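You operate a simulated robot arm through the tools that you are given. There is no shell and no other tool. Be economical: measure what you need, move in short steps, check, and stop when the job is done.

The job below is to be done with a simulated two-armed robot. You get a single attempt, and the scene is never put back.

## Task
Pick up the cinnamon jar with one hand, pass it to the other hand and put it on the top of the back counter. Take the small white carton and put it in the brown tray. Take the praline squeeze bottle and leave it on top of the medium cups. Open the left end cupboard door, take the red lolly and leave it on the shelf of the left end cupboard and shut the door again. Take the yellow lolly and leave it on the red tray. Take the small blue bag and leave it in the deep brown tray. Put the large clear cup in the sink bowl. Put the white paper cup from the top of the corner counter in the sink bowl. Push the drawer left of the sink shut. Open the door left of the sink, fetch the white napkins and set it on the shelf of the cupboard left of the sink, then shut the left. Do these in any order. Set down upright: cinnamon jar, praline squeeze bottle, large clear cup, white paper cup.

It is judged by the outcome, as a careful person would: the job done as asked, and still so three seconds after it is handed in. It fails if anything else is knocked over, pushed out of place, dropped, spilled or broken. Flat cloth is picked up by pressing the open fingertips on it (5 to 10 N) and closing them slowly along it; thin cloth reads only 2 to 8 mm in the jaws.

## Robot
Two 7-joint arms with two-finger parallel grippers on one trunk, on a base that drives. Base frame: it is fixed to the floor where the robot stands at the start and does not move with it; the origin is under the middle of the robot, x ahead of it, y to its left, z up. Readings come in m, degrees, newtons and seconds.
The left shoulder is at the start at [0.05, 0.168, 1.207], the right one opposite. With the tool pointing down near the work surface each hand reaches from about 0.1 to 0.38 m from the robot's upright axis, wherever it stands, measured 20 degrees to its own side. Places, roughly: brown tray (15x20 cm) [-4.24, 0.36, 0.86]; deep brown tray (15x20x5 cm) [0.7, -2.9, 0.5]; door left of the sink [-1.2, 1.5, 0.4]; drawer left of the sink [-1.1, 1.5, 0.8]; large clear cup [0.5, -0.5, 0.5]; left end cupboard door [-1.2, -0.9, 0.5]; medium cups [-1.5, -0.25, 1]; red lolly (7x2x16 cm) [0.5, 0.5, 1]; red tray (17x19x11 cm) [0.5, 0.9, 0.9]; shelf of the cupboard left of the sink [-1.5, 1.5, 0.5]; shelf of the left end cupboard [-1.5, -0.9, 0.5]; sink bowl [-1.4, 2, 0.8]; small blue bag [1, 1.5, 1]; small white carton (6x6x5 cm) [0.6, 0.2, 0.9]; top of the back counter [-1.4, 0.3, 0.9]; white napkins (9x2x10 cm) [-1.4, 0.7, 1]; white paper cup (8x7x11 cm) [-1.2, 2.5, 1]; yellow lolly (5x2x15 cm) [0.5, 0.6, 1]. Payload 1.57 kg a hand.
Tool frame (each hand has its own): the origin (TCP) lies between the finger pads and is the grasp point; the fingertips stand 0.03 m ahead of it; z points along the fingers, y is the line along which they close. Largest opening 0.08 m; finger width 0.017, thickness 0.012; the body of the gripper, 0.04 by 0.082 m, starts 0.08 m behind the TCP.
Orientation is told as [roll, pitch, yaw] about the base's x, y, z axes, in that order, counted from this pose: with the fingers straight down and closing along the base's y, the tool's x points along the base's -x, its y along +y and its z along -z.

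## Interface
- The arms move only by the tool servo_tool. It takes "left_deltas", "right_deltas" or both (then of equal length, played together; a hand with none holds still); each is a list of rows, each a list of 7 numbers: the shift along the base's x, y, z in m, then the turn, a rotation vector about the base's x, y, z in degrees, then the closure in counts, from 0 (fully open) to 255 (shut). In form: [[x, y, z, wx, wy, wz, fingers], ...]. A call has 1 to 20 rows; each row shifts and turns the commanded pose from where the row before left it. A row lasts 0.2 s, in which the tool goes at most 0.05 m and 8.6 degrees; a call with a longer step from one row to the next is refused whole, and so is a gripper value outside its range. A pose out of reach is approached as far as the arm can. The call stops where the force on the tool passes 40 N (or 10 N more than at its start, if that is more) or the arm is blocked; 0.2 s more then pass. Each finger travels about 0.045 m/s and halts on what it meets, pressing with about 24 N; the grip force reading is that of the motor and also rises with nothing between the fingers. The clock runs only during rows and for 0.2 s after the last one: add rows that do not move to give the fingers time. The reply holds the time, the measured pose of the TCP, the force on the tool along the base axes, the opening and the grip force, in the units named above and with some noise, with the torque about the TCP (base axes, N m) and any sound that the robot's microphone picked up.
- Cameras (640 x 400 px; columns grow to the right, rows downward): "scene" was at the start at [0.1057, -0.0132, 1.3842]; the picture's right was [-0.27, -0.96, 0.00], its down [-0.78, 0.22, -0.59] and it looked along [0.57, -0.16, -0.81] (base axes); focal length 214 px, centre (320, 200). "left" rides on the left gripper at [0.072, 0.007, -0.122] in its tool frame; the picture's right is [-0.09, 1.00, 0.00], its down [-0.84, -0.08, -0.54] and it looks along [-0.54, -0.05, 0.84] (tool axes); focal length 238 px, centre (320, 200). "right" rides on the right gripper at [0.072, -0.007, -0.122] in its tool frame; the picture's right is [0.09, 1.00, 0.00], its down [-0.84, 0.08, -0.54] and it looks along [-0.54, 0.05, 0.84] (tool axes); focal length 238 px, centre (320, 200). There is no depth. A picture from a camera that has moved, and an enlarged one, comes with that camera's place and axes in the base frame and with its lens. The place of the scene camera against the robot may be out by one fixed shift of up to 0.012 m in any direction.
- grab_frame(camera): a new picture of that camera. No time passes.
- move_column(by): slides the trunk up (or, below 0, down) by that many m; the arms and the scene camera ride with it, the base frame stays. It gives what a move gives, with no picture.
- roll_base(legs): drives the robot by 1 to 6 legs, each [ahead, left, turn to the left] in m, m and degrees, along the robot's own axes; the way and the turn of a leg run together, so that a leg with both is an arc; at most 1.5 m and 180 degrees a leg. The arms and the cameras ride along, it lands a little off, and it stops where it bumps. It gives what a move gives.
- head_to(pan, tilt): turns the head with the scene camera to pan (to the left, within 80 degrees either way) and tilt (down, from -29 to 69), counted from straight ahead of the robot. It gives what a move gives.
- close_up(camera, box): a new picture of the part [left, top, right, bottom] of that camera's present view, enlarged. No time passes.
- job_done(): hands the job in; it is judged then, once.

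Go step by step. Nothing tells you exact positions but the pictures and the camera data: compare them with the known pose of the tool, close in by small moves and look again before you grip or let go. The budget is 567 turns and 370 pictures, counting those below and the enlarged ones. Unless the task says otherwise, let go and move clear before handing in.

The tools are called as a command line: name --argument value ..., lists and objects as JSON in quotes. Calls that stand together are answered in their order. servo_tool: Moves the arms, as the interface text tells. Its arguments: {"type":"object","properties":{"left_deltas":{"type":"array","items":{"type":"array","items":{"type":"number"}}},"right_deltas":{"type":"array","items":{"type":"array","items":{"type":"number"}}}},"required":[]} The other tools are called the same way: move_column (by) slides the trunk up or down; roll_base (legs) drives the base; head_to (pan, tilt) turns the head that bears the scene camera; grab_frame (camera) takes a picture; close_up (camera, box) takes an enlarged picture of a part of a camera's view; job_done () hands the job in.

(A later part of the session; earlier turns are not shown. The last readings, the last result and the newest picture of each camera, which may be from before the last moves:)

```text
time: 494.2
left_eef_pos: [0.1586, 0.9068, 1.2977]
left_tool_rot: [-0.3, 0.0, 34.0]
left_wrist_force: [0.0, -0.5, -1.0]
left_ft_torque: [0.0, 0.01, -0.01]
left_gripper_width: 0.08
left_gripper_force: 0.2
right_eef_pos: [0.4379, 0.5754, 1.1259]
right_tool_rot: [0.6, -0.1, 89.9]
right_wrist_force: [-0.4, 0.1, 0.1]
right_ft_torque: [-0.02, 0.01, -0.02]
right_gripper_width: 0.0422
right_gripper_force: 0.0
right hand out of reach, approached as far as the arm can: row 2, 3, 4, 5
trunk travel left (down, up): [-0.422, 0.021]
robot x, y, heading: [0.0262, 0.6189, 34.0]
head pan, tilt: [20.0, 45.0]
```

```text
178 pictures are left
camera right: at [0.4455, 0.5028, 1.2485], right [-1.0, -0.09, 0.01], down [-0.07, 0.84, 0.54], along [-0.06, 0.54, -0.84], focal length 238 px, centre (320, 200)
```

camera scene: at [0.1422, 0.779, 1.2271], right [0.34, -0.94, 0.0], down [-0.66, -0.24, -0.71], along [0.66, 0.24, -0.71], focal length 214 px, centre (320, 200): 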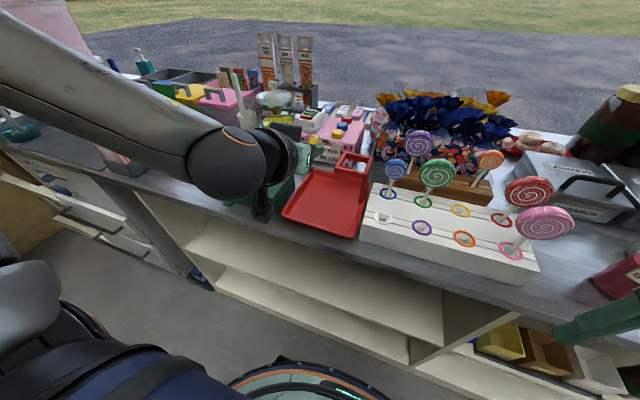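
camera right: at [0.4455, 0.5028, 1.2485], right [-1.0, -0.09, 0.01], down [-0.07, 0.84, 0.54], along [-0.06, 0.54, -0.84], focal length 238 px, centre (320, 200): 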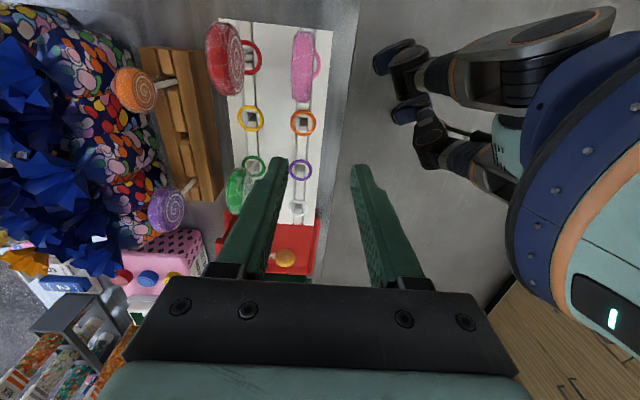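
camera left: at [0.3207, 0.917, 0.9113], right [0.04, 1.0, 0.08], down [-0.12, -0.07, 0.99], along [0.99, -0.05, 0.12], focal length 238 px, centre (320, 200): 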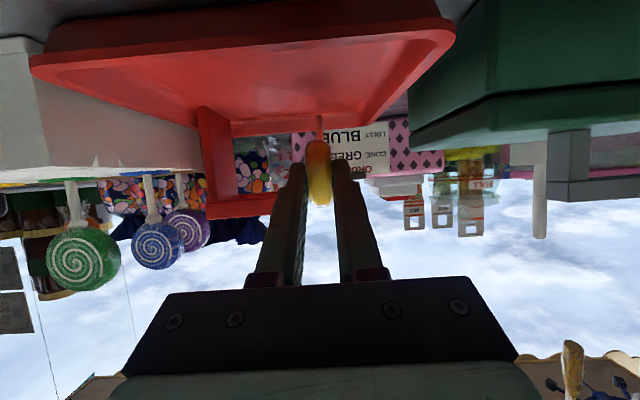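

The right arm is limited in that yaw. Since the yellow lolly is gone, I can instead grip the red disc across its width with the default hand yaw, facing the counter squarely.

servo_tool --right_deltas '[[-0.03, 0, 0.03, 0, 0, -7, 60], [-0.03, 0, 0.03, 0, 0, -7, 0], [-0.03, 0, 0.03, 0, 0, -7, 0], [0, 0, 0, 0, 0, -7, 0], [0, 0, 0, 0, 0, -7, 0], [0, 0, 0, 0, 0, -7, 0], [0, 0, 0, 0, 0, -7, 0], [0, 0, 0, 0, 0, -7, 0]]'

roll_base --legs '[[0, 0, -34], [0.05, 0.07, 0]]'

servo_tool --right_deltas '[[0.03, 0, 0, 0, 0, 0, 0], [0.03, 0, 0, 0, 0, 0, 0], [0.03, 0, 0, 0, 0, 0, 0], [0, 0, 0, 0, 0, 0, 0]]'

grab_frame --camera "right"

```text
time: 496.0
left_eef_pos: [0.1586, 0.9062, 1.297]
left_tool_rot: [-0.2, 0.0, 33.9]
left_wrist_force: [-0.2, 1.0, 0.1]
left_ft_torque: [0.0, 0.02, 0.02]
left_gripper_width: 0.0798
left_gripper_force: 0.1
right_eef_pos: [0.3485, 0.5748, 1.2151]
right_tool_rot: [0.7, 0.0, 33.8]
right_wrist_force: [-0.3, -0.2, 0.1]
right_ft_torque: [0.01, -0.03, 0.04]
right_gripper_width: 0.0801
right_gripper_force: 0.1
trunk travel left (down, up): [-0.422, 0.021]
robot x, y, heading: [0.0273, 0.6196, 34.1]
head pan, tilt: [20.0, 45.0]
```

```text
time: 499.0
left_eef_pos: [0.3493, 0.8507, 1.2973]
left_tool_rot: [-0.3, -0.1, -0.4]
left_wrist_force: [-0.9, 1.4, 0.0]
left_ft_torque: [-0.04, 0.01, -0.04]
left_gripper_width: 0.0801
left_gripper_force: 0.1
right_eef_pos: [0.3171, 0.4691, 1.2157]
right_tool_rot: [0.7, 0.0, -0.4]
right_wrist_force: [0.0, -0.2, -0.2]
right_ft_torque: [-0.01, 0.01, -0.02]
right_gripper_width: 0.0799
right_gripper_force: 0.1
trunk travel left (down, up): [-0.422, 0.021]
robot x, y, heading: [0.0723, 0.6862, -0.5]
head pan, tilt: [20.0, 45.0]
```

```text
time: 500.0
left_eef_pos: [0.3476, 0.8507, 1.2979]
left_tool_rot: [-0.2, 0.0, -0.4]
left_wrist_force: [-0.7, -0.5, 0.4]
left_ft_torque: [-0.01, -0.01, 0.03]
left_gripper_width: 0.0799
left_gripper_force: 0.1
right_eef_pos: [0.4058, 0.4694, 1.216]
right_tool_rot: [0.7, 0.0, -0.3]
right_wrist_force: [-0.3, 0.7, -0.1]
right_ft_torque: [-0.02, -0.02, 0.04]
right_gripper_width: 0.0799
right_gripper_force: 0.0
trunk travel left (down, up): [-0.422, 0.021]
robot x, y, heading: [0.0751, 0.6861, -0.5]
head pan, tilt: [20.0, 45.0]
```

```text
177 pictures are left
camera right: at [0.3338, 0.461, 1.3378], right [-0.09, 1.0, 0.01], down [0.84, 0.07, 0.54], along [0.54, 0.06, -0.84], focal length 238 px, centre (320, 200)
```

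right: 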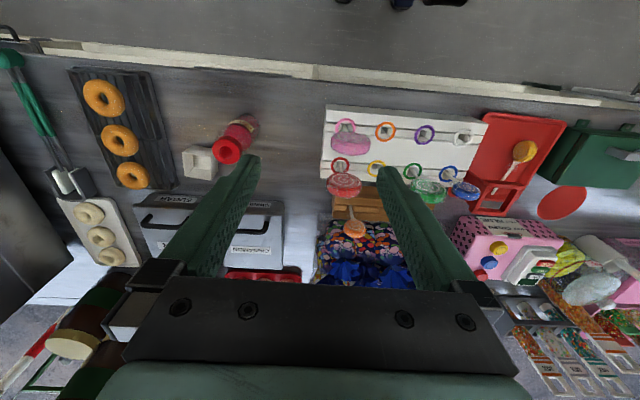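

servo_tool --right_deltas '[[0.02, 0.018, -0.02, 0, 0, 0, 0], [0.025, 0.018, -0.03, 0, 0, 0, 0], [0.025, 0.018, -0.03, 0, 0, 0, 0], [0.025, 0, -0.03, 0, 0, 0, 0], [0.025, 0, -0.01, 0, 0, 0, 0], [0, 0, 0, 0, 0, 0, 0]]'

grab_frame --camera "right"

```text
time: 501.4
left_eef_pos: [0.348, 0.8504, 1.2971]
left_tool_rot: [-0.2, 0.0, -0.4]
left_wrist_force: [0.3, 0.3, -0.8]
left_ft_torque: [0.02, 0.0, -0.01]
left_gripper_width: 0.0801
left_gripper_force: 0.0
right_eef_pos: [0.5275, 0.5221, 1.0962]
right_tool_rot: [0.7, 0.0, -0.4]
right_wrist_force: [0.5, -0.1, -0.3]
right_ft_torque: [0.01, -0.04, -0.01]
right_gripper_width: 0.0802
right_gripper_force: 0.1
trunk travel left (down, up): [-0.422, 0.021]
robot x, y, heading: [0.0784, 0.687, -0.4]
head pan, tilt: [20.0, 45.0]
```

```text
176 pictures are left
camera right: at [0.4543, 0.5142, 1.218], right [-0.09, 1.0, 0.01], down [0.84, 0.07, 0.54], along [0.54, 0.06, -0.84], focal length 238 px, centre (320, 200)
```

right: 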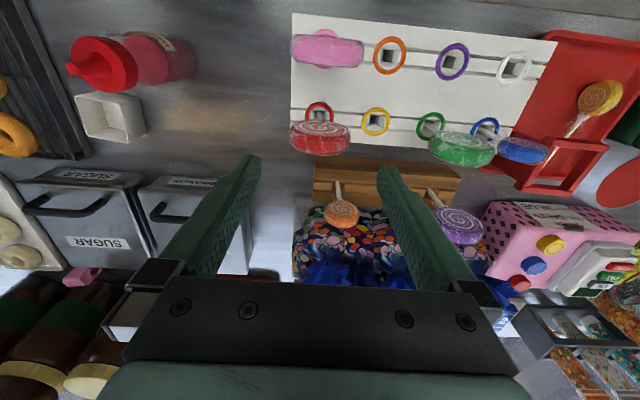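

Well centred over the red disc. Descend and grip across its width.

servo_tool --right_deltas '[[0.001, 0, -0.03, 0, 0, 0, 0], [0, 0, -0.03, 0, 0, 0, 0], [0, 0, -0.03, 0, 0, 0, 0], [0, 0, -0.018, 0, 0, 0, 0], [0, 0, 0, 0, 0, 0, 0]]'

grab_frame --camera "right"

```text
time: 502.6
left_eef_pos: [0.3484, 0.8521, 1.2977]
left_tool_rot: [-0.1, 0.0, -0.4]
left_wrist_force: [0.8, 0.4, 0.9]
left_ft_torque: [0.01, -0.02, 0.0]
left_gripper_width: 0.0796
left_gripper_force: 0.2
right_eef_pos: [0.5266, 0.5235, 0.9882]
right_tool_rot: [0.7, 0.1, -0.4]
right_wrist_force: [-0.1, 0.9, -0.4]
right_ft_torque: [0.01, -0.01, -0.02]
right_gripper_width: 0.0799
right_gripper_force: 0.0
trunk travel left (down, up): [-0.422, 0.021]
robot x, y, heading: [0.0763, 0.6826, -0.3]
head pan, tilt: [20.0, 45.0]
```

```text
175 pictures are left
camera right: at [0.4549, 0.5152, 1.1098], right [-0.09, 1.0, 0.01], down [0.84, 0.07, 0.54], along [0.54, 0.06, -0.84], focal length 238 px, centre (320, 200)
```

right: 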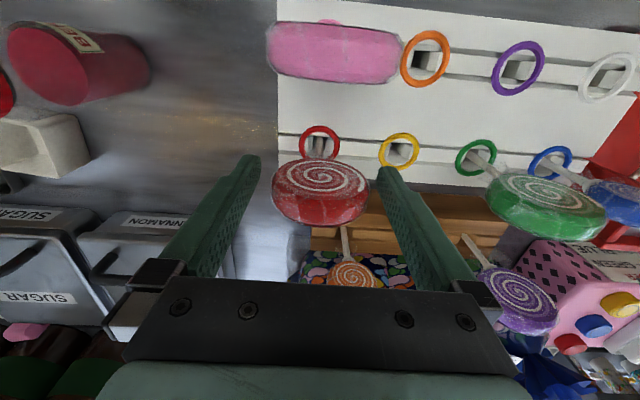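

servo_tool --right_deltas '[[0, 0, -0.002, 0, 0, 0, 30], [0, 0, 0, 0, 0, 0, 60], [0, 0, 0, 0, 0, 0, 90], [0, 0, 0, 0, 0, 0, 120], [0, 0, 0, 0, 0, 0, 140]]'

servo_tool --right_deltas '[[0, 0, 0.01, 0, 0, 0, 140], [0, 0, 0.02, 0, 0, 0, 140], [0, 0, 0.03, 0, 0, 0, 140], [0, 0, 0.04, 0, 0, 0, 140], [0, 0, 0.04, 0, 0, 0, 140], [0, 0, 0.04, 0, 0, 0, 140], [-0.03, 0, 0.04, 0, 0, 0, 140]]'

grab_frame --camera "right"

```text
time: 503.8
left_eef_pos: [0.3486, 0.8513, 1.2973]
left_tool_rot: [-0.2, 0.0, -0.4]
left_wrist_force: [-0.3, 0.4, 0.9]
left_ft_torque: [-0.02, -0.01, -0.03]
left_gripper_width: 0.0802
left_gripper_force: 0.0
right_eef_pos: [0.5277, 0.5231, 0.9862]
right_tool_rot: [0.7, 0.0, -0.4]
right_wrist_force: [-0.3, -0.1, 0.2]
right_ft_torque: [-0.03, -0.02, -0.03]
right_gripper_width: 0.0596
right_gripper_force: 23.5
trunk travel left (down, up): [-0.422, 0.021]
robot x, y, heading: [0.0721, 0.6891, -0.5]
head pan, tilt: [20.0, 45.0]
```

```text
time: 505.4
left_eef_pos: [0.3473, 0.8498, 1.2973]
left_tool_rot: [-0.3, -0.1, -0.4]
left_wrist_force: [-0.3, -0.7, -0.2]
left_ft_torque: [0.01, 0.0, -0.02]
left_gripper_width: 0.0801
left_gripper_force: 0.1
right_eef_pos: [0.4947, 0.5233, 1.2069]
right_tool_rot: [0.7, 0.1, -0.4]
right_wrist_force: [0.0, 0.1, -0.9]
right_ft_torque: [0.03, -0.01, 0.01]
right_gripper_width: 0.0593
right_gripper_force: 23.5
trunk travel left (down, up): [-0.422, 0.021]
robot x, y, heading: [0.0751, 0.6869, -0.4]
head pan, tilt: [20.0, 45.0]
```

```text
174 pictures are left
camera right: at [0.4223, 0.516, 1.329], right [-0.09, 1.0, 0.01], down [0.84, 0.07, 0.54], along [0.54, 0.06, -0.84], focal length 238 px, centre (320, 200)
```

right: 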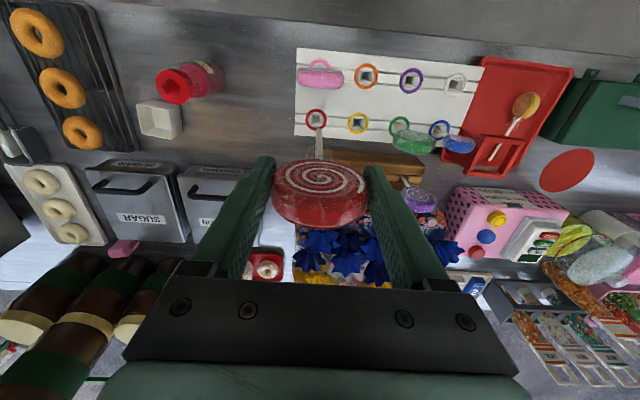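

Red lolly held. Back off, turn to the back side, and go to the left-end cupboard.

roll_base --legs '[[-0.47, 0, 0], [0, 0, 90], [0, 0, 90], [0, 1.4, 0]]'

head_to --pan 10 --tilt 45

grab_frame --camera "scene"

```text
time: 527.9
left_eef_pos: [-0.6944, -0.8705, 1.2975]
left_tool_rot: [-0.1, 0.0, 178.9]
left_wrist_force: [-0.1, 0.8, 0.0]
left_ft_torque: [0.01, -0.02, -0.03]
left_gripper_width: 0.0802
left_gripper_force: 0.1
right_eef_pos: [-0.8406, -0.5412, 1.2063]
right_tool_rot: [0.8, 0.1, 179.1]
right_wrist_force: [-0.8, 0.8, -0.8]
right_ft_torque: [-0.01, 0.0, -0.03]
right_gripper_width: 0.0595
right_gripper_force: 24.2
trunk travel left (down, up): [-0.422, 0.021]
robot x, y, heading: [-0.421, -0.7081, 178.8]
head pan, tilt: [20.0, 45.0]
```

```text
time: 528.6
left_eef_pos: [-0.6953, -0.8699, 1.298]
left_tool_rot: [-0.1, 0.0, 178.9]
left_wrist_force: [0.6, 0.3, 0.1]
left_ft_torque: [-0.01, 0.02, 0.01]
left_gripper_width: 0.08
left_gripper_force: 0.1
right_eef_pos: [-0.8412, -0.544, 1.206]
right_tool_rot: [0.7, 0.0, 179.0]
right_wrist_force: [-0.3, 0.2, -0.7]
right_ft_torque: [-0.02, 0.0, -0.02]
right_gripper_width: 0.0593
right_gripper_force: 24.0
trunk travel left (down, up): [-0.422, 0.021]
robot x, y, heading: [-0.4193, -0.7063, 178.7]
head pan, tilt: [10.0, 45.0]
```

```text
173 pictures are left
camera scene: at [-0.5456, -0.7162, 1.4431], right [-0.16, 0.99, 0.0], down [0.7, 0.11, -0.71], along [-0.7, -0.11, -0.71], focal length 214 px, centre (320, 200)
```

scene: 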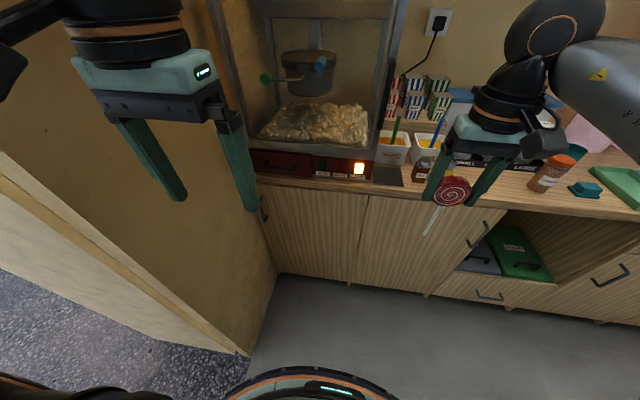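

The left-end door handle is near (-1.125, -1.05, 0.76), 10 cm from the end wall; hinge on the right. Lower and pitch the left hand forward.

move_column --by -0.22

servo_tool --left_deltas '[[0, 0, -0.02, 0, 7.5, 0, 0], [-0.01, 0, -0.03, 0, 7.5, 0, 0], [-0.02, 0, -0.03, 0, 7.5, 0, 0], [-0.02, -0.01, -0.03, 0, 7.5, 0, 0], [-0.02, -0.01, -0.03, 0, 7.5, 0, 0], [-0.02, -0.02, -0.03, 0, 7.5, 0, 0], [-0.02, -0.02, -0.03, 0, 7.5, 0, 0], [-0.03, -0.02, -0.03, 0, 0, 0, 0], [-0.03, -0.01, -0.03, 0, 0, 0, 0], [-0.02, 0, -0.03, 0, 0, 0, 0], [0, 0, 0, 0, 0, 0, 0]]'

roll_base --legs '[[0, 0.09, 0]]'

grab_frame --camera "left"

grab_frame --camera "scene"

```text
time: 530.9
left_eef_pos: [-0.6965, -0.8698, 1.077]
left_tool_rot: [-0.2, 0.0, 178.9]
left_wrist_force: [0.9, -0.4, 0.4]
left_ft_torque: [-0.01, 0.02, 0.02]
left_gripper_width: 0.08
left_gripper_force: 0.0
right_eef_pos: [-0.8402, -0.5419, 0.9855]
right_tool_rot: [0.8, 0.0, 179.0]
right_wrist_force: [-0.2, 0.4, -1.7]
right_ft_torque: [0.0, -0.02, 0.01]
right_gripper_width: 0.0593
right_gripper_force: 23.0
trunk travel left (down, up): [-0.202, 0.241]
robot x, y, heading: [-0.4167, -0.7103, 179.0]
head pan, tilt: [10.0, 45.0]
```

```text
time: 533.5
left_eef_pos: [-0.9303, -0.9384, 0.8342]
left_tool_rot: [2.3, -55.4, 177.5]
left_wrist_force: [0.0, -0.7, -0.2]
left_ft_torque: [0.0, -0.03, 0.0]
left_gripper_width: 0.0799
left_gripper_force: 0.0
left hand out of reach, approached as far as the arm can: row 4, 5, 6, 7
right_eef_pos: [-0.824, -0.5326, 0.9907]
right_tool_rot: [1.4, -0.9, 179.3]
right_wrist_force: [-0.1, 0.1, -0.4]
right_ft_torque: [-0.03, -0.03, 0.04]
right_gripper_width: 0.0594
right_gripper_force: 24.0
trunk travel left (down, up): [-0.202, 0.241]
robot x, y, heading: [-0.4141, -0.7101, 179.3]
head pan, tilt: [10.0, 45.0]
stopped in row 11 (left hand): the arm was blocked; the commanded pose is now the measured one
```

```text
time: 534.3
left_eef_pos: [-0.9253, -0.9365, 0.8324]
left_tool_rot: [2.1, -55.2, 177.0]
left_wrist_force: [0.3, -0.3, 0.2]
left_ft_torque: [0.0, -0.03, -0.01]
left_gripper_width: 0.0802
left_gripper_force: 0.0
right_eef_pos: [-0.8242, -0.5361, 0.9888]
right_tool_rot: [1.5, -0.8, 179.6]
right_wrist_force: [0.4, -0.1, -0.4]
right_ft_torque: [-0.03, -0.02, 0.0]
right_gripper_width: 0.0594
right_gripper_force: 24.0
trunk travel left (down, up): [-0.202, 0.241]
robot x, y, heading: [-0.4134, -0.7105, 179.4]
head pan, tilt: [10.0, 45.0]
stopped in leg 1: the robot was blocked; the commanded pose is now the measured one
```

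```text
172 pictures are left
camera left: at [-0.7845, -0.9449, 0.8444], right [-0.07, -0.99, 0.1], down [-0.03, 0.1, 0.99], along [-1.0, 0.07, -0.04], focal length 238 px, centre (320, 200)
```

left: 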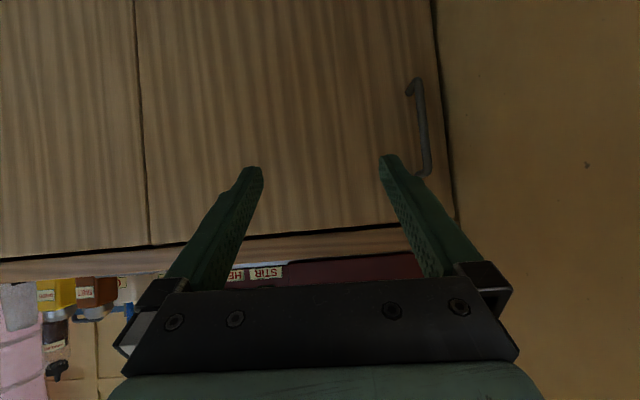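

```text
171 pictures are left
camera scene: at [-0.5244, -0.7035, 1.2248], right [-0.16, 0.99, -0.01], down [0.69, 0.11, -0.72], along [-0.71, -0.13, -0.7], focal length 214 px, centre (320, 200)
```

scene: 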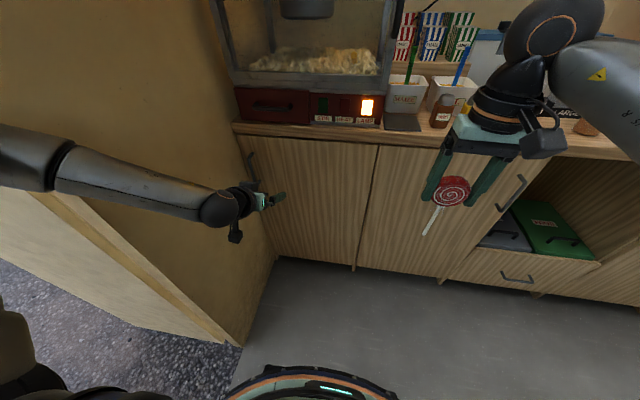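

The left elbow hits the end wall. Plan: pass the lolly to the left hand (gripping its stick), open the door with the right hand at an angle, then take the lolly back. First back away.

roll_base --legs '[[-0.05, -0.1, 0], [0, -0.3, 0]]'

move_column --by 0.2

servo_tool --left_deltas '[[0.02, 0, 0.01, 0, -8, 0, 0], [0.02, 0, 0.01, 0, -8, 0, 0], [0.02, 0, 0.01, 0, -8, 0, 0], [0.02, 0, 0.01, 0, -8, 0, 0], [0.02, 0, 0.01, 0, -8, 0, 0], [0.02, 0, 0.01, 0, -8, 0, 0], [0.02, 0, 0.01, 0, -7.5, 0, 0], [0.01, 0, 0, 0, 0, 8.2, 0], [0, 0, 0, 0, 0, 8.2, 0], [0, 0, 0, 0, 0, 8.2, 0], [0, 0, 0, 0, 0, 8.2, 0], [0, 0, 0, 0, 0, 8.2, 0], [0, 0, 0, 0, 0, 8.2, 0], [0, 0, 0, 0, 0, 8.2, 0], [0, 0, 0, 0, 0, 8.2, 0], [0, 0, 0, 0, 0, 8.2, 0], [0, 0, 0, 0, 0, 8.2, 0], [0, 0, 0, 0, 0, 8.2, 0]]'

servo_tool --left_deltas '[[0, 0, 0, 7.5, 0, 0, 0], [0, 0, 0, 7.5, 0, 0, 0], [0, 0, 0, 7.5, 0, 0, 0], [0, 0, 0, 7.5, 0, 0, 0], [0, 0, 0, 7.5, 0, 0, 0], [0, 0, 0, 7.5, 0, 0, 0], [0, 0, 0, 7.5, 0, 0, 0]]'

grab_frame --camera "scene"

```text
time: 538.6
left_eef_pos: [-0.8796, -0.5477, 0.8179]
left_tool_rot: [0.7, -54.0, 178.4]
left_wrist_force: [0.1, 0.1, 0.0]
left_ft_torque: [-0.01, 0.01, -0.03]
left_gripper_width: 0.08
left_gripper_force: 0.1
right_eef_pos: [-0.782, -0.1484, 0.9867]
right_tool_rot: [0.7, -0.1, 179.5]
right_wrist_force: [0.6, 0.6, -0.4]
right_ft_torque: [-0.01, 0.01, 0.02]
right_gripper_width: 0.0596
right_gripper_force: 24.2
trunk travel left (down, up): [-0.202, 0.241]
robot x, y, heading: [-0.3594, -0.3115, 179.3]
head pan, tilt: [10.0, 45.0]
```

```text
time: 540.8
left_eef_pos: [-0.88, -0.5484, 1.0181]
left_tool_rot: [0.8, -54.0, 178.5]
left_wrist_force: [-0.4, -0.4, -0.1]
left_ft_torque: [0.0, 0.0, 0.02]
left_gripper_width: 0.0798
left_gripper_force: 0.0
right_eef_pos: [-0.7811, -0.1476, 1.1851]
right_tool_rot: [0.6, 0.1, 179.5]
right_wrist_force: [0.1, 0.7, -1.6]
right_ft_torque: [0.02, 0.01, 0.01]
right_gripper_width: 0.0596
right_gripper_force: 24.3
trunk travel left (down, up): [-0.402, 0.041]
robot x, y, heading: [-0.3613, -0.3094, 179.6]
head pan, tilt: [10.0, 45.0]
```

```text
time: 544.6
left_eef_pos: [-0.7299, -0.547, 1.0883]
left_tool_rot: [-0.5, 1.7, -90.6]
left_wrist_force: [0.0, 0.6, 0.2]
left_ft_torque: [0.0, 0.01, -0.01]
left_gripper_width: 0.0798
left_gripper_force: 0.0
right_eef_pos: [-0.7818, -0.1463, 1.1863]
right_tool_rot: [0.7, 0.1, 179.5]
right_wrist_force: [0.0, 0.2, -0.9]
right_ft_torque: [0.01, -0.02, 0.02]
right_gripper_width: 0.0595
right_gripper_force: 23.7
trunk travel left (down, up): [-0.402, 0.041]
robot x, y, heading: [-0.3608, -0.317, 179.6]
head pan, tilt: [10.0, 45.0]
```

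```text
time: 546.2
left_eef_pos: [-0.7299, -0.5477, 1.0891]
left_tool_rot: [-1.6, 54.1, -91.4]
left_wrist_force: [0.4, 0.2, -0.1]
left_ft_torque: [-0.02, 0.0, 0.02]
left_gripper_width: 0.0799
left_gripper_force: 0.1
right_eef_pos: [-0.7813, -0.1475, 1.1857]
right_tool_rot: [0.6, 0.2, 179.5]
right_wrist_force: [-0.5, -0.4, -0.8]
right_ft_torque: [0.02, -0.03, 0.0]
right_gripper_width: 0.0597
right_gripper_force: 23.9
trunk travel left (down, up): [-0.402, 0.041]
robot x, y, heading: [-0.3609, -0.3104, 179.5]
head pan, tilt: [10.0, 45.0]
```

```text
170 pictures are left
camera scene: at [-0.4852, -0.3186, 1.4231], right [-0.16, 0.99, 0.0], down [0.7, 0.12, -0.71], along [-0.7, -0.12, -0.71], focal length 214 px, centre (320, 200)
```

scene: 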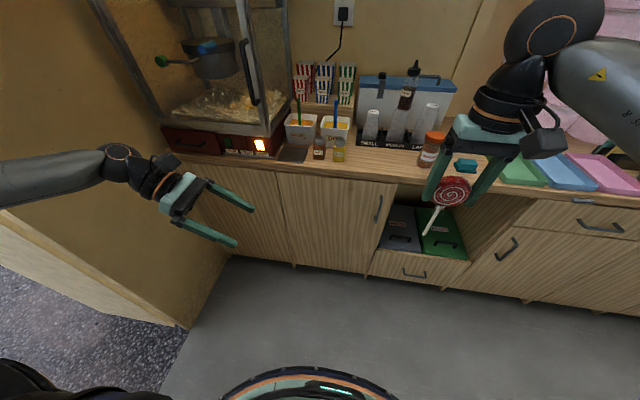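

Rotate the right hand −90° so its fingers clear the left hand's camera, and bring the hands near each other.

servo_tool --right_deltas '[[0, -0.02, 0, 0, 0, -8.2, 140], [0, -0.02, 0, 0, 0, -8.2, 140], [0, -0.02, 0, 0, 0, -8.2, 140], [0, -0.02, 0, 0, 0, -8.2, 140], [0, -0.02, 0, 0, 0, -8.2, 140], [0, -0.02, 0, 0, 0, -8.2, 140], [0, -0.01, 0, 0, 0, -8.2, 140], [0, -0.01, 0, 0, 0, -8.2, 140], [0, 0, 0, 0, 0, -8.2, 140], [0, 0, 0, 0, 0, -8.2, 140], [0, 0, 0, 0, 0, -8.2, 140]]' --left_deltas '[[-0.005, 0, 0.01, 0, 0, 0, 0], [-0.005, 0, 0.01, 0, 0, 0, 0], [-0.005, 0, 0.01, 0, 0, 0, 0], [-0.005, 0, 0.01, 0, 0, 0, 0], [-0.005, 0, 0.01, 0, 0, 0, 0], [-0.005, 0, 0.01, 0, 0, 0, 0], [-0.005, 0, 0, 0, 0, 0, 0], [0, 0, 0, 0, 0, 0, 0], [0, 0, 0, 0, 0, 0, 0], [0, 0, 0, 0, 0, 0, 0], [0, 0, 0, 0, 0, 0, 0]]'

grab_frame --camera "left"

grab_frame --camera "scene"

```text
time: 548.6
left_eef_pos: [-0.7647, -0.5493, 1.1489]
left_tool_rot: [-1.5, 54.0, -91.2]
left_wrist_force: [1.4, 0.6, 0.1]
left_ft_torque: [-0.04, 0.02, 0.0]
left_gripper_width: 0.0798
left_gripper_force: 0.0
right_eef_pos: [-0.7825, -0.2878, 1.1856]
right_tool_rot: [0.6, 0.1, 89.1]
right_wrist_force: [0.0, 0.7, -0.6]
right_ft_torque: [-0.01, 0.01, 0.01]
right_gripper_width: 0.0595
right_gripper_force: 24.7
trunk travel left (down, up): [-0.402, 0.041]
robot x, y, heading: [-0.3614, -0.3133, 179.3]
head pan, tilt: [10.0, 45.0]
```

```text
169 pictures are left
camera left: at [-0.7565, -0.6038, 1.2791], right [0.99, -0.05, -0.09], down [-0.08, -0.93, -0.36], along [-0.06, 0.36, -0.93], focal length 238 px, centre (320, 200)
```

left: 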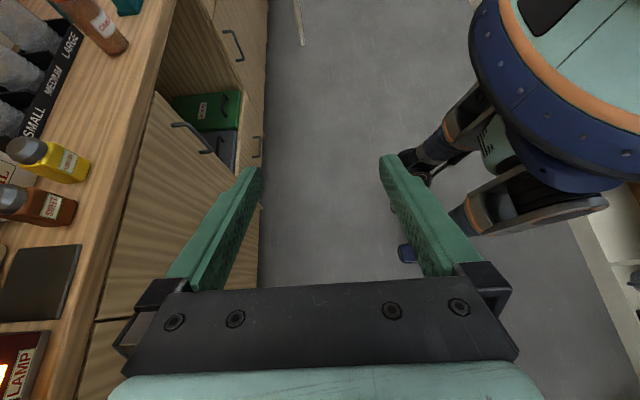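

```text
168 pictures are left
camera scene: at [-0.4852, -0.3182, 1.4231], right [-0.16, 0.99, 0.0], down [0.7, 0.12, -0.71], along [-0.7, -0.12, -0.71], focal length 214 px, centre (320, 200)
```

scene: 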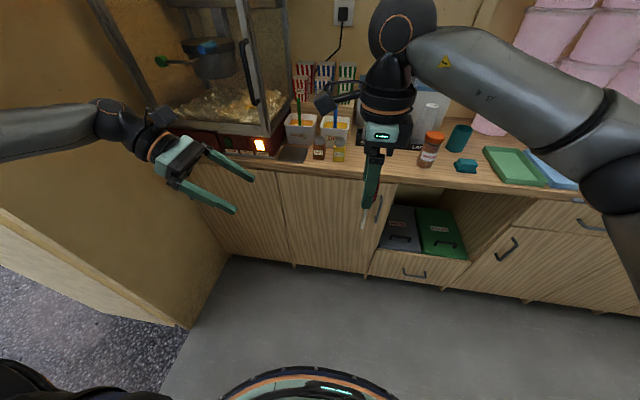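

servo_tool --right_deltas '[[0, -0.02, 0, 0, 0, 0, 140], [0, -0.02, 0, 0, 0, 0, 140], [0, -0.02, 0, 0, 0, 0, 140], [0, -0.022, 0, 0, 0, 0, 140], [0, 0, 0, 0, 0, 0, 140]]' --left_deltas '[[-0.006, 0.01, -0.01, 0, 0, 0, 60], [-0.006, 0.02, -0.01, 0, 0, 0, 95], [-0.006, 0.02, -0.01, 0, 0, 0, 95], [0, 0.02, -0.01, 0, 0, 0, 95], [0, 0, 0, 0, 0, 0, 95]]'

grab_frame --camera "left"

```text
time: 549.8
left_eef_pos: [-0.7839, -0.4773, 1.1081]
left_tool_rot: [-1.5, 54.0, -91.2]
left_wrist_force: [-0.3, 0.6, -0.4]
left_ft_torque: [-0.01, 0.0, -0.01]
left_gripper_width: 0.0501
left_gripper_force: 0.1
right_eef_pos: [-0.7825, -0.3695, 1.186]
right_tool_rot: [0.7, 0.0, 89.3]
right_wrist_force: [0.7, -0.2, -0.7]
right_ft_torque: [0.04, 0.0, 0.02]
right_gripper_width: 0.0592
right_gripper_force: 23.5
trunk travel left (down, up): [-0.402, 0.041]
robot x, y, heading: [-0.3624, -0.3105, 179.5]
head pan, tilt: [10.0, 45.0]
```

```text
167 pictures are left
camera left: at [-0.7747, -0.5331, 1.2391], right [0.99, -0.05, -0.09], down [-0.08, -0.93, -0.36], along [-0.06, 0.36, -0.93], focal length 238 px, centre (320, 200)
```

left: 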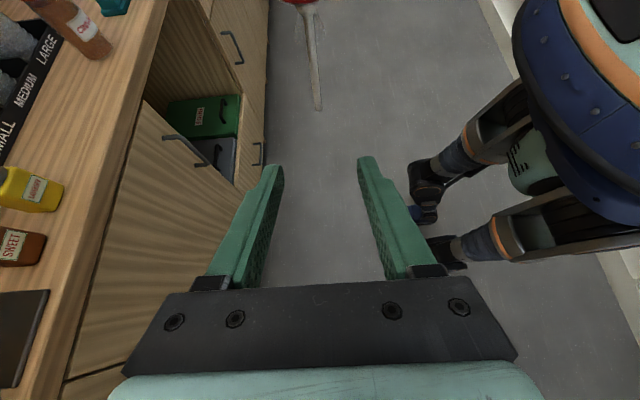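

servo_tool --left_deltas '[[0, 0.025, -0.003, 0, 0, 0, 95], [0, 0.025, -0.003, 0, 0, 0, 95], [0, 0.025, -0.003, 0, 0, 0, 95], [0, 0.015, 0, 0, 0, 0, 95], [0, 0, 0, 0, 0, 0, 95]]'

grab_frame --camera "left"

```text
time: 551.0
left_eef_pos: [-0.7824, -0.3879, 1.0995]
left_tool_rot: [-1.5, 54.0, -91.2]
left_wrist_force: [0.0, -0.8, 0.3]
left_ft_torque: [-0.01, 0.0, -0.02]
left_gripper_width: 0.0504
left_gripper_force: 0.1
right_eef_pos: [-0.7823, -0.3689, 1.1866]
right_tool_rot: [0.7, -0.1, 89.3]
right_wrist_force: [0.4, 0.0, 0.2]
right_ft_torque: [0.01, -0.02, -0.01]
right_gripper_width: 0.0596
right_gripper_force: 23.5
trunk travel left (down, up): [-0.402, 0.041]
robot x, y, heading: [-0.3605, -0.3117, 179.1]
head pan, tilt: [10.0, 45.0]
```

```text
166 pictures are left
camera left: at [-0.7748, -0.4435, 1.2299], right [0.99, -0.05, -0.09], down [-0.08, -0.93, -0.36], along [-0.06, 0.36, -0.93], focal length 238 px, centre (320, 200)
```

left: 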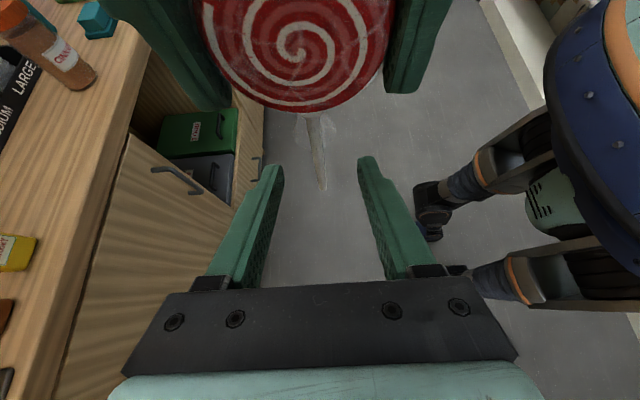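

servo_tool --left_deltas '[[0, 0.012, -0.004, 0, 0, 0, 95], [0, 0, 0, 0, 0, 0, 140], [0, 0, 0, 0, 0, 0, 180], [0, 0, 0, 0, 0, 0, 220], [0, 0, 0, 0, 0, 0, 250], [0, 0, 0, 0, 0, 0, 255], [0, 0, 0, 0, 0, 0, 255]]'

grab_frame --camera "left"

```text
time: 552.6
left_eef_pos: [-0.7829, -0.3751, 1.0948]
left_tool_rot: [-1.5, 54.0, -91.2]
left_wrist_force: [-2.5, 1.2, 0.3]
left_ft_torque: [-0.31, -0.46, 0.01]
left_gripper_width: 0.0052
left_gripper_force: 23.7
right_eef_pos: [-0.7809, -0.369, 1.1855]
right_tool_rot: [0.7, 0.0, 89.3]
right_wrist_force: [1.9, -1.4, 0.2]
right_ft_torque: [0.17, 0.36, 0.0]
right_gripper_width: 0.0594
right_gripper_force: 23.6
trunk travel left (down, up): [-0.402, 0.041]
robot x, y, heading: [-0.3571, -0.3158, 179.6]
head pan, tilt: [10.0, 45.0]
```

```text
165 pictures are left
camera left: at [-0.7749, -0.4314, 1.2256], right [0.99, -0.06, -0.09], down [-0.08, -0.93, -0.36], along [-0.06, 0.36, -0.93], focal length 238 px, centre (320, 200)
```

left: 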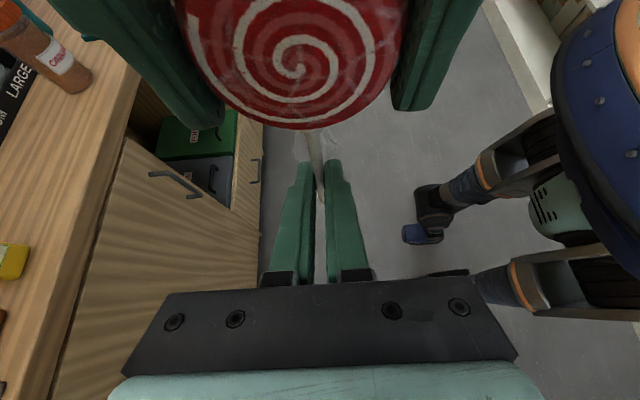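

Stick gripped by the left. Open the right hand, raise it off and return its yaw.

servo_tool --right_deltas '[[0, 0, 0, 0, 0, 0, 80], [0, 0, 0, 0, 0, 0, 20], [0, 0, 0, 0, 0, 0, 0], [0, 0, 0.03, 0, 0, 0, 0], [0, 0.01, 0.04, 0, 0, 0, 0], [0, 0.03, 0.035, 0, 0, 0, 0], [0, 0.04, 0.01, 0, 0, 8.2, 0], [0, 0.04, 0, 0, 0, 8.2, 0], [0, 0.04, 0, 0, 0, 8.2, 0], [0, 0.03, 0, 0, 0, 8.2, 0], [0, 0, 0, 0, 0, 8.2, 0], [0, 0, 0, 0, 0, 8.2, 0], [0, 0, 0, 0, 0, 8.2, 0], [0, 0, 0, 0, 0, 8.2, 0], [0, 0, 0, 0, 0, 8.2, 0], [0, 0, 0, 0, 0, 8.2, 0], [0, 0, 0, 0, 0, 8.2, 0]]'

grab_frame --camera "left"

grab_frame --camera "scene"

```text
time: 556.2
left_eef_pos: [-0.7835, -0.3759, 1.0953]
left_tool_rot: [-1.5, 54.0, -91.2]
left_wrist_force: [-0.1, -0.8, 0.0]
left_ft_torque: [0.0, 0.03, 0.01]
left_gripper_width: 0.0053
left_gripper_force: 23.7
right_eef_pos: [-0.7809, -0.1804, 1.3013]
right_tool_rot: [0.7, 0.2, 179.6]
right_wrist_force: [0.3, -0.3, 0.0]
right_ft_torque: [-0.03, 0.01, 0.01]
right_gripper_width: 0.0802
right_gripper_force: 0.0
trunk travel left (down, up): [-0.402, 0.041]
robot x, y, heading: [-0.3609, -0.3143, 179.5]
head pan, tilt: [10.0, 45.0]
```

```text
164 pictures are left
camera left: at [-0.775, -0.4314, 1.2256], right [0.99, -0.05, -0.09], down [-0.08, -0.93, -0.36], along [-0.06, 0.36, -0.93], focal length 238 px, centre (320, 200)
```

left: 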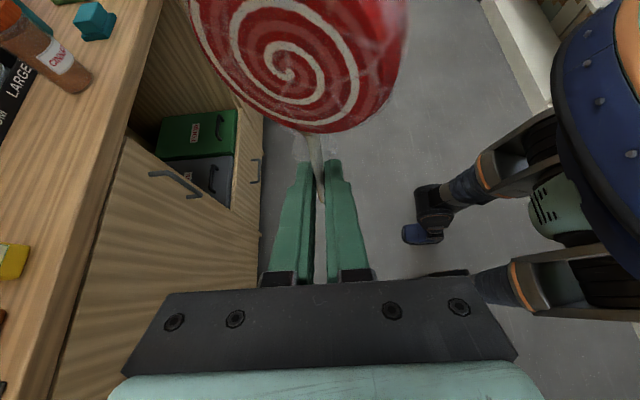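

```text
163 pictures are left
camera scene: at [-0.4852, -0.3183, 1.4231], right [-0.16, 0.99, 0.0], down [0.7, 0.12, -0.71], along [-0.7, -0.12, -0.71], focal length 214 px, centre (320, 200)
```

scene: 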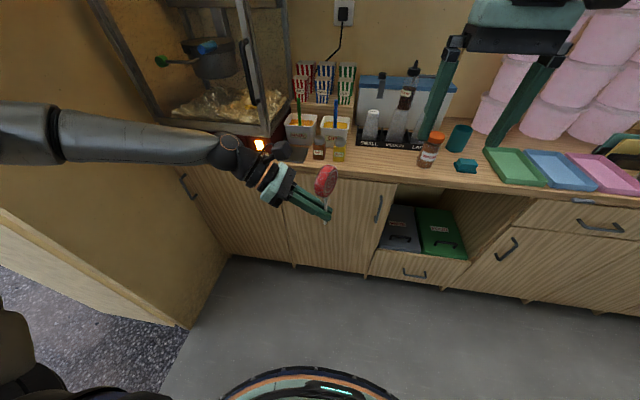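

Move the left hand aside (left and up), then go to the angled position for opening the door with the right hand.

servo_tool --left_deltas '[[0.01, -0.03, 0.02, 0, 0, 0, 255], [0.02, -0.03, 0.02, 0, 0, 0, 255], [0.02, -0.03, 0.02, 0, 0, 0, 255], [0.02, -0.03, 0.02, 0, 0, 0, 255]]' --right_deltas '[[0.02, 0, 0, 0, 0, 0, 0], [0.02, 0, 0, 0, 0, 0, 0], [0.02, 0, 0, 0, 0, 0, 0], [0, 0, 0, 0, 0, 0, 0]]'

roll_base --legs '[[-0.05, 0.35, 0], [0, 0, 33]]'

head_to --pan -5 --tilt 45

grab_frame --camera "scene"

```text
time: 557.2
left_eef_pos: [-0.7119, -0.4973, 1.175]
left_tool_rot: [-1.4, 54.1, -91.2]
left_wrist_force: [0.4, 0.5, -0.4]
left_ft_torque: [0.02, -0.04, -0.01]
left_gripper_width: 0.0057
left_gripper_force: 23.8
right_eef_pos: [-0.7207, -0.1811, 1.3011]
right_tool_rot: [0.8, -0.1, 179.3]
right_wrist_force: [0.3, -0.6, -0.4]
right_ft_torque: [0.01, -0.01, 0.02]
right_gripper_width: 0.0802
right_gripper_force: 0.1
trunk travel left (down, up): [-0.402, 0.041]
robot x, y, heading: [-0.3633, -0.3124, 179.6]
head pan, tilt: [10.0, 45.0]
```

```text
time: 562.4
left_eef_pos: [-0.51, -1.0099, 1.1752]
left_tool_rot: [-1.6, 54.1, -58.2]
left_wrist_force: [-0.5, -0.4, 0.1]
left_ft_torque: [-0.01, -0.02, -0.02]
left_gripper_width: 0.0054
left_gripper_force: 24.1
right_eef_pos: [-0.6903, -0.7487, 1.3002]
right_tool_rot: [0.7, 0.0, -147.5]
right_wrist_force: [-0.4, 0.4, 0.3]
right_ft_torque: [0.01, 0.0, -0.04]
right_gripper_width: 0.0797
right_gripper_force: 0.1
trunk travel left (down, up): [-0.402, 0.041]
robot x, y, heading: [-0.3122, -0.664, -147.6]
head pan, tilt: [10.0, 45.0]
```

```text
time: 563.2
left_eef_pos: [-0.5112, -1.0099, 1.1759]
left_tool_rot: [-1.5, 53.9, -58.2]
left_wrist_force: [-1.1, -0.1, -0.3]
left_ft_torque: [-0.02, -0.03, 0.02]
left_gripper_width: 0.0054
left_gripper_force: 24.0
right_eef_pos: [-0.6902, -0.7497, 1.3016]
right_tool_rot: [0.8, 0.1, -147.6]
right_wrist_force: [0.7, 0.7, 0.0]
right_ft_torque: [-0.03, 0.02, -0.02]
right_gripper_width: 0.08
right_gripper_force: 0.1
trunk travel left (down, up): [-0.402, 0.041]
robot x, y, heading: [-0.3154, -0.6627, -147.4]
head pan, tilt: [-5.0, 45.0]
```

```text
162 pictures are left
camera scene: at [-0.4254, -0.7152, 1.4231], right [-0.46, 0.89, 0.0], down [0.63, 0.33, -0.71], along [-0.63, -0.33, -0.71], focal length 214 px, centre (320, 200)
```

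scene: 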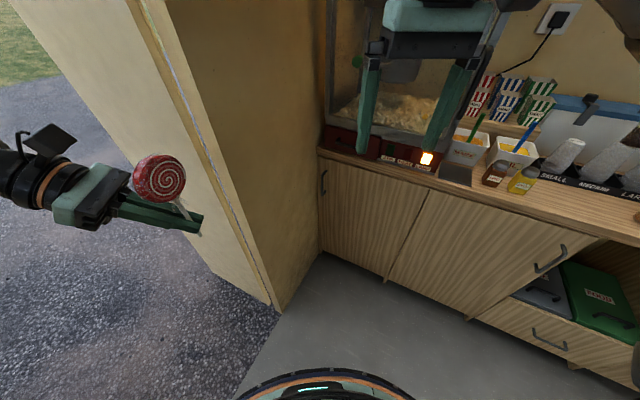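

Handle confirmed at ≈(-1.125, -1.06, 0.76). Pull the left hand (with lolly) back beside the robot, and pitch the right hand forward at handle height.

servo_tool --left_deltas '[[0.04, 0.002, 0, 0, 0, 0, 255], [0.04, 0.002, 0, 0, 0, 0, 255], [0.04, 0.002, 0, 0, 0, 0, 255], [0.04, 0.002, 0, 0, 0, 0, 255], [0.04, 0.002, 0, 0, 0, 0, 255], [0.03, 0.002, 0, 0, 0, 0, 255], [0, 0, 0, 0, 0, 0, 255], [0, 0, 0, 0, 0, 0, 255], [0, 0, 0, 0, 0, 0, 255], [0, 0, 0, 0, 0, 0, 255], [0, 0, 0, 0, 0, 0, 255], [0, 0, 0, 0, 0, 0, 255]]' --right_deltas '[[0, 0, -0.03, -4, 6.3, 0, 0], [0, 0, -0.03, -4, 6.3, 0, 0], [-0.01, 0, -0.03, -4, 6.3, 0, 0], [-0.015, -0.01, -0.03, -4, 6.3, 0, 0], [-0.015, -0.01, -0.03, -4, 6.3, 0, 0], [-0.015, -0.01, -0.03, -4, 6.3, 0, 0], [-0.015, -0.01, -0.03, -4, 6.3, 0, 0], [-0.02, -0.01, -0.03, 0, 0, 0, 0], [-0.02, -0.01, -0.03, 0, 0, 0, 0], [-0.02, -0.01, -0.03, 0, 0, 0, 0], [-0.02, -0.01, -0.03, 0, 0, 0, 0], [0, 0, 0, 0, 0, 0, 0]]'

move_column --by -0.2

grab_frame --camera "right"

grab_frame --camera "scene"

```text
time: 565.8
left_eef_pos: [-0.2799, -0.997, 1.1745]
left_tool_rot: [-1.6, 54.0, -58.2]
left_wrist_force: [-0.3, -0.6, -0.5]
left_ft_torque: [-0.01, -0.04, -0.03]
left_gripper_width: 0.0056
left_gripper_force: 24.0
right_eef_pos: [-0.84, -0.8279, 0.9695]
right_tool_rot: [0.6, -52.2, -147.3]
right_wrist_force: [-0.3, 0.0, 0.5]
right_ft_torque: [-0.03, -0.02, 0.02]
right_gripper_width: 0.0802
right_gripper_force: 0.1
trunk travel left (down, up): [-0.402, 0.041]
robot x, y, heading: [-0.3144, -0.6628, -147.7]
head pan, tilt: [-5.0, 45.0]
```

```text
time: 568.0
left_eef_pos: [-0.2795, -0.9978, 0.9755]
left_tool_rot: [-1.5, 54.0, -58.2]
left_wrist_force: [-0.1, -0.1, -0.4]
left_ft_torque: [-0.02, -0.01, -0.02]
left_gripper_width: 0.0053
left_gripper_force: 24.1
right_eef_pos: [-0.8408, -0.829, 0.7713]
right_tool_rot: [0.7, -52.2, -147.5]
right_wrist_force: [0.1, -0.6, 0.8]
right_ft_torque: [0.0, -0.02, 0.02]
right_gripper_width: 0.0798
right_gripper_force: 0.1
trunk travel left (down, up): [-0.202, 0.241]
robot x, y, heading: [-0.3152, -0.6642, -147.4]
head pan, tilt: [-5.0, 45.0]
```

```text
161 pictures are left
camera right: at [-0.7265, -0.7468, 0.7888], right [0.59, -0.8, -0.07], down [-0.03, -0.11, 0.99], along [-0.81, -0.58, -0.09], focal length 238 px, centre (320, 200)
```

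right: 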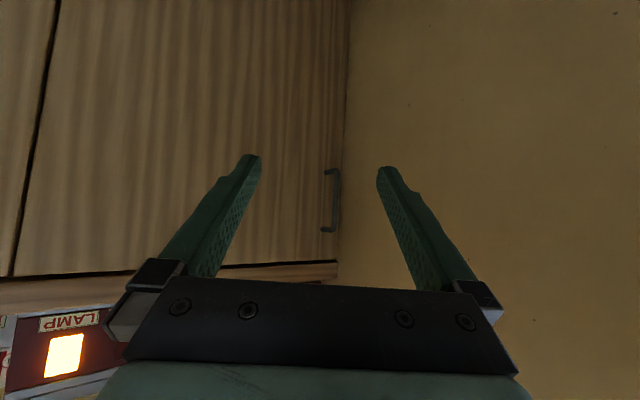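

```text
160 pictures are left
camera scene: at [-0.4253, -0.7151, 1.2232], right [-0.46, 0.89, 0.0], down [0.63, 0.33, -0.71], along [-0.63, -0.33, -0.71], focal length 214 px, centre (320, 200)
```

scene: 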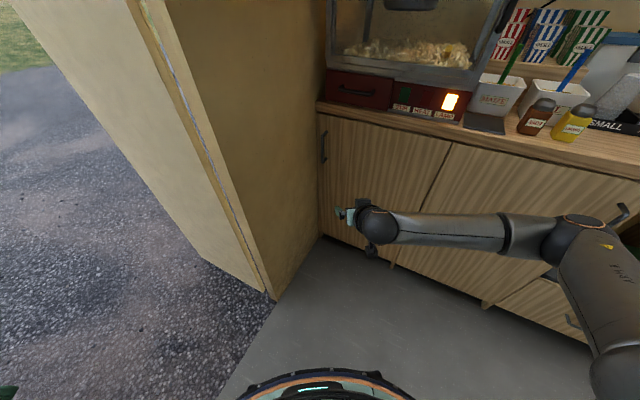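

Handle is ~7 cm from the wall. Narrow the fingers to 35 mm, drive in, and check.

servo_tool --right_deltas '[[-0.015, -0.01, -0.008, 0, 0, 0, 143], [-0.015, -0.01, -0.008, 0, 0, 0, 143], [-0.015, -0.01, -0.005, 0, 0, 0, 143], [-0.015, -0.01, 0, 0, 0, 0, 143], [0, 0, 0, 0, 0, 0, 143]]'

roll_base --legs '[[0.2, 0.044, 0]]'

grab_frame --camera "right"

```text
time: 569.2
left_eef_pos: [-0.2797, -0.9981, 0.9763]
left_tool_rot: [-1.4, 54.0, -58.2]
left_wrist_force: [0.5, 0.0, -0.9]
left_ft_torque: [0.02, 0.01, 0.0]
left_gripper_width: 0.0055
left_gripper_force: 23.9
right_eef_pos: [-0.8997, -0.868, 0.7492]
right_tool_rot: [0.7, -52.3, -147.5]
right_wrist_force: [-0.3, 0.8, 0.3]
right_ft_torque: [0.01, 0.0, 0.01]
right_gripper_width: 0.0351
right_gripper_force: 0.0
trunk travel left (down, up): [-0.202, 0.241]
robot x, y, heading: [-0.3139, -0.6646, -147.6]
head pan, tilt: [-5.0, 45.0]
```

```text
time: 570.8
left_eef_pos: [-0.4249, -1.14, 0.9744]
left_tool_rot: [-1.5, 54.0, -58.4]
left_wrist_force: [-0.1, -0.4, -0.8]
left_ft_torque: [0.02, 0.0, -0.01]
left_gripper_width: 0.0053
left_gripper_force: 24.5
right_eef_pos: [-1.0447, -1.0101, 0.7496]
right_tool_rot: [0.6, -52.2, -147.6]
right_wrist_force: [0.2, 0.2, -0.1]
right_ft_torque: [0.03, 0.03, -0.01]
right_gripper_width: 0.0352
right_gripper_force: 0.1
trunk travel left (down, up): [-0.202, 0.241]
robot x, y, heading: [-0.4586, -0.8072, -147.6]
head pan, tilt: [-5.0, 45.0]
```

```text
159 pictures are left
camera right: at [-0.9305, -0.9286, 0.7679], right [0.59, -0.81, -0.07], down [-0.03, -0.11, 0.99], along [-0.81, -0.58, -0.09], focal length 238 px, centre (320, 200)
```

right: 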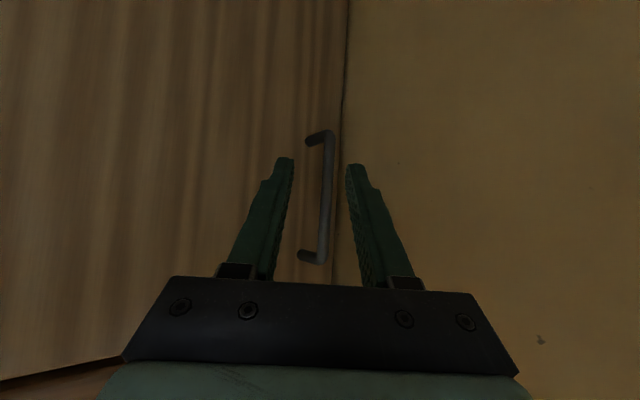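

servo_tool --right_deltas '[[-0.02, -0.013, 0, 0, 0, 0, 143], [-0.02, -0.013, 0, 0, 0, 0, 143], [-0.017, -0.011, 0, 0, 0, 0, 143], [0, 0, 0, 0, 0, 0, 143]]'

grab_frame --camera "right"

```text
time: 571.8
left_eef_pos: [-0.4235, -1.1402, 0.975]
left_tool_rot: [-1.4, 54.0, -58.3]
left_wrist_force: [0.1, 0.3, 0.4]
left_ft_torque: [-0.01, -0.02, 0.02]
left_gripper_width: 0.0054
left_gripper_force: 24.1
right_eef_pos: [-1.101, -1.0468, 0.7492]
right_tool_rot: [0.7, -52.2, -147.6]
right_wrist_force: [-0.1, 0.2, 0.1]
right_ft_torque: [-0.01, 0.03, 0.0]
right_gripper_width: 0.0353
right_gripper_force: 0.1
trunk travel left (down, up): [-0.202, 0.241]
robot x, y, heading: [-0.4574, -0.8068, -147.7]
head pan, tilt: [-5.0, 45.0]
```

```text
158 pictures are left
camera right: at [-0.9879, -0.9662, 0.7681], right [0.59, -0.81, -0.07], down [-0.03, -0.11, 0.99], along [-0.81, -0.58, -0.09], focal length 238 px, centre (320, 200)
```

right: 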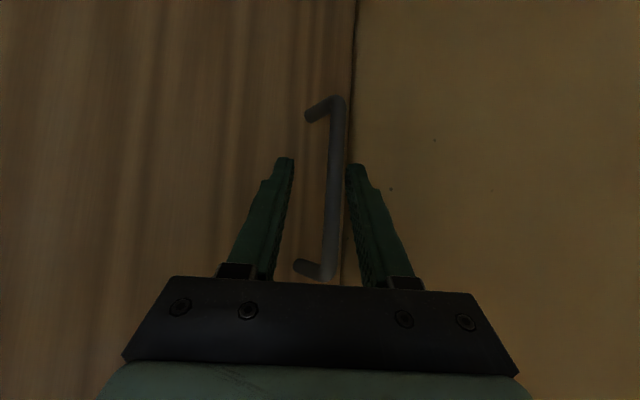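

servo_tool --right_deltas '[[0.004, -0.007, 0, 0, 0, 0, 143], [-0.007, -0.004, 0, 0, 0, 0, 143], [0, 0, 0, 0, 0, 0, 180], [0, 0, 0, 0, 0, 0, 220], [0, 0, 0, 0, 0, 0, 255], [0, 0, 0, 0, 0, 0, 255]]'

grab_frame --camera "right"

```text
time: 573.2
left_eef_pos: [-0.4234, -1.1396, 0.9755]
left_tool_rot: [-1.5, 54.1, -58.2]
left_wrist_force: [-0.5, 0.1, -0.2]
left_ft_torque: [-0.03, 0.02, -0.04]
left_gripper_width: 0.0057
left_gripper_force: 24.1
right_eef_pos: [-1.1018, -1.0621, 0.7503]
right_tool_rot: [0.9, -52.2, -147.4]
right_wrist_force: [4.7, -9.9, -0.6]
right_ft_torque: [-0.05, 0.22, 0.28]
right_gripper_width: 0.0117
right_gripper_force: 29.1
trunk travel left (down, up): [-0.202, 0.241]
robot x, y, heading: [-0.4587, -0.8063, -147.6]
head pan, tilt: [-5.0, 45.0]
```

```text
157 pictures are left
camera right: at [-0.9892, -0.9792, 0.7682], right [0.59, -0.8, -0.06], down [-0.03, -0.1, 0.99], along [-0.8, -0.59, -0.09], focal length 238 px, centre (320, 200)
```

right: 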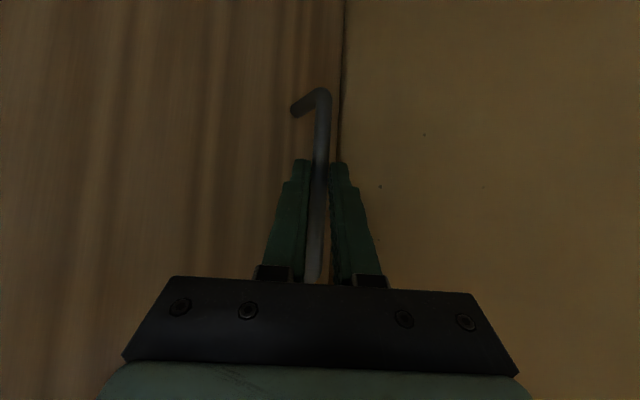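

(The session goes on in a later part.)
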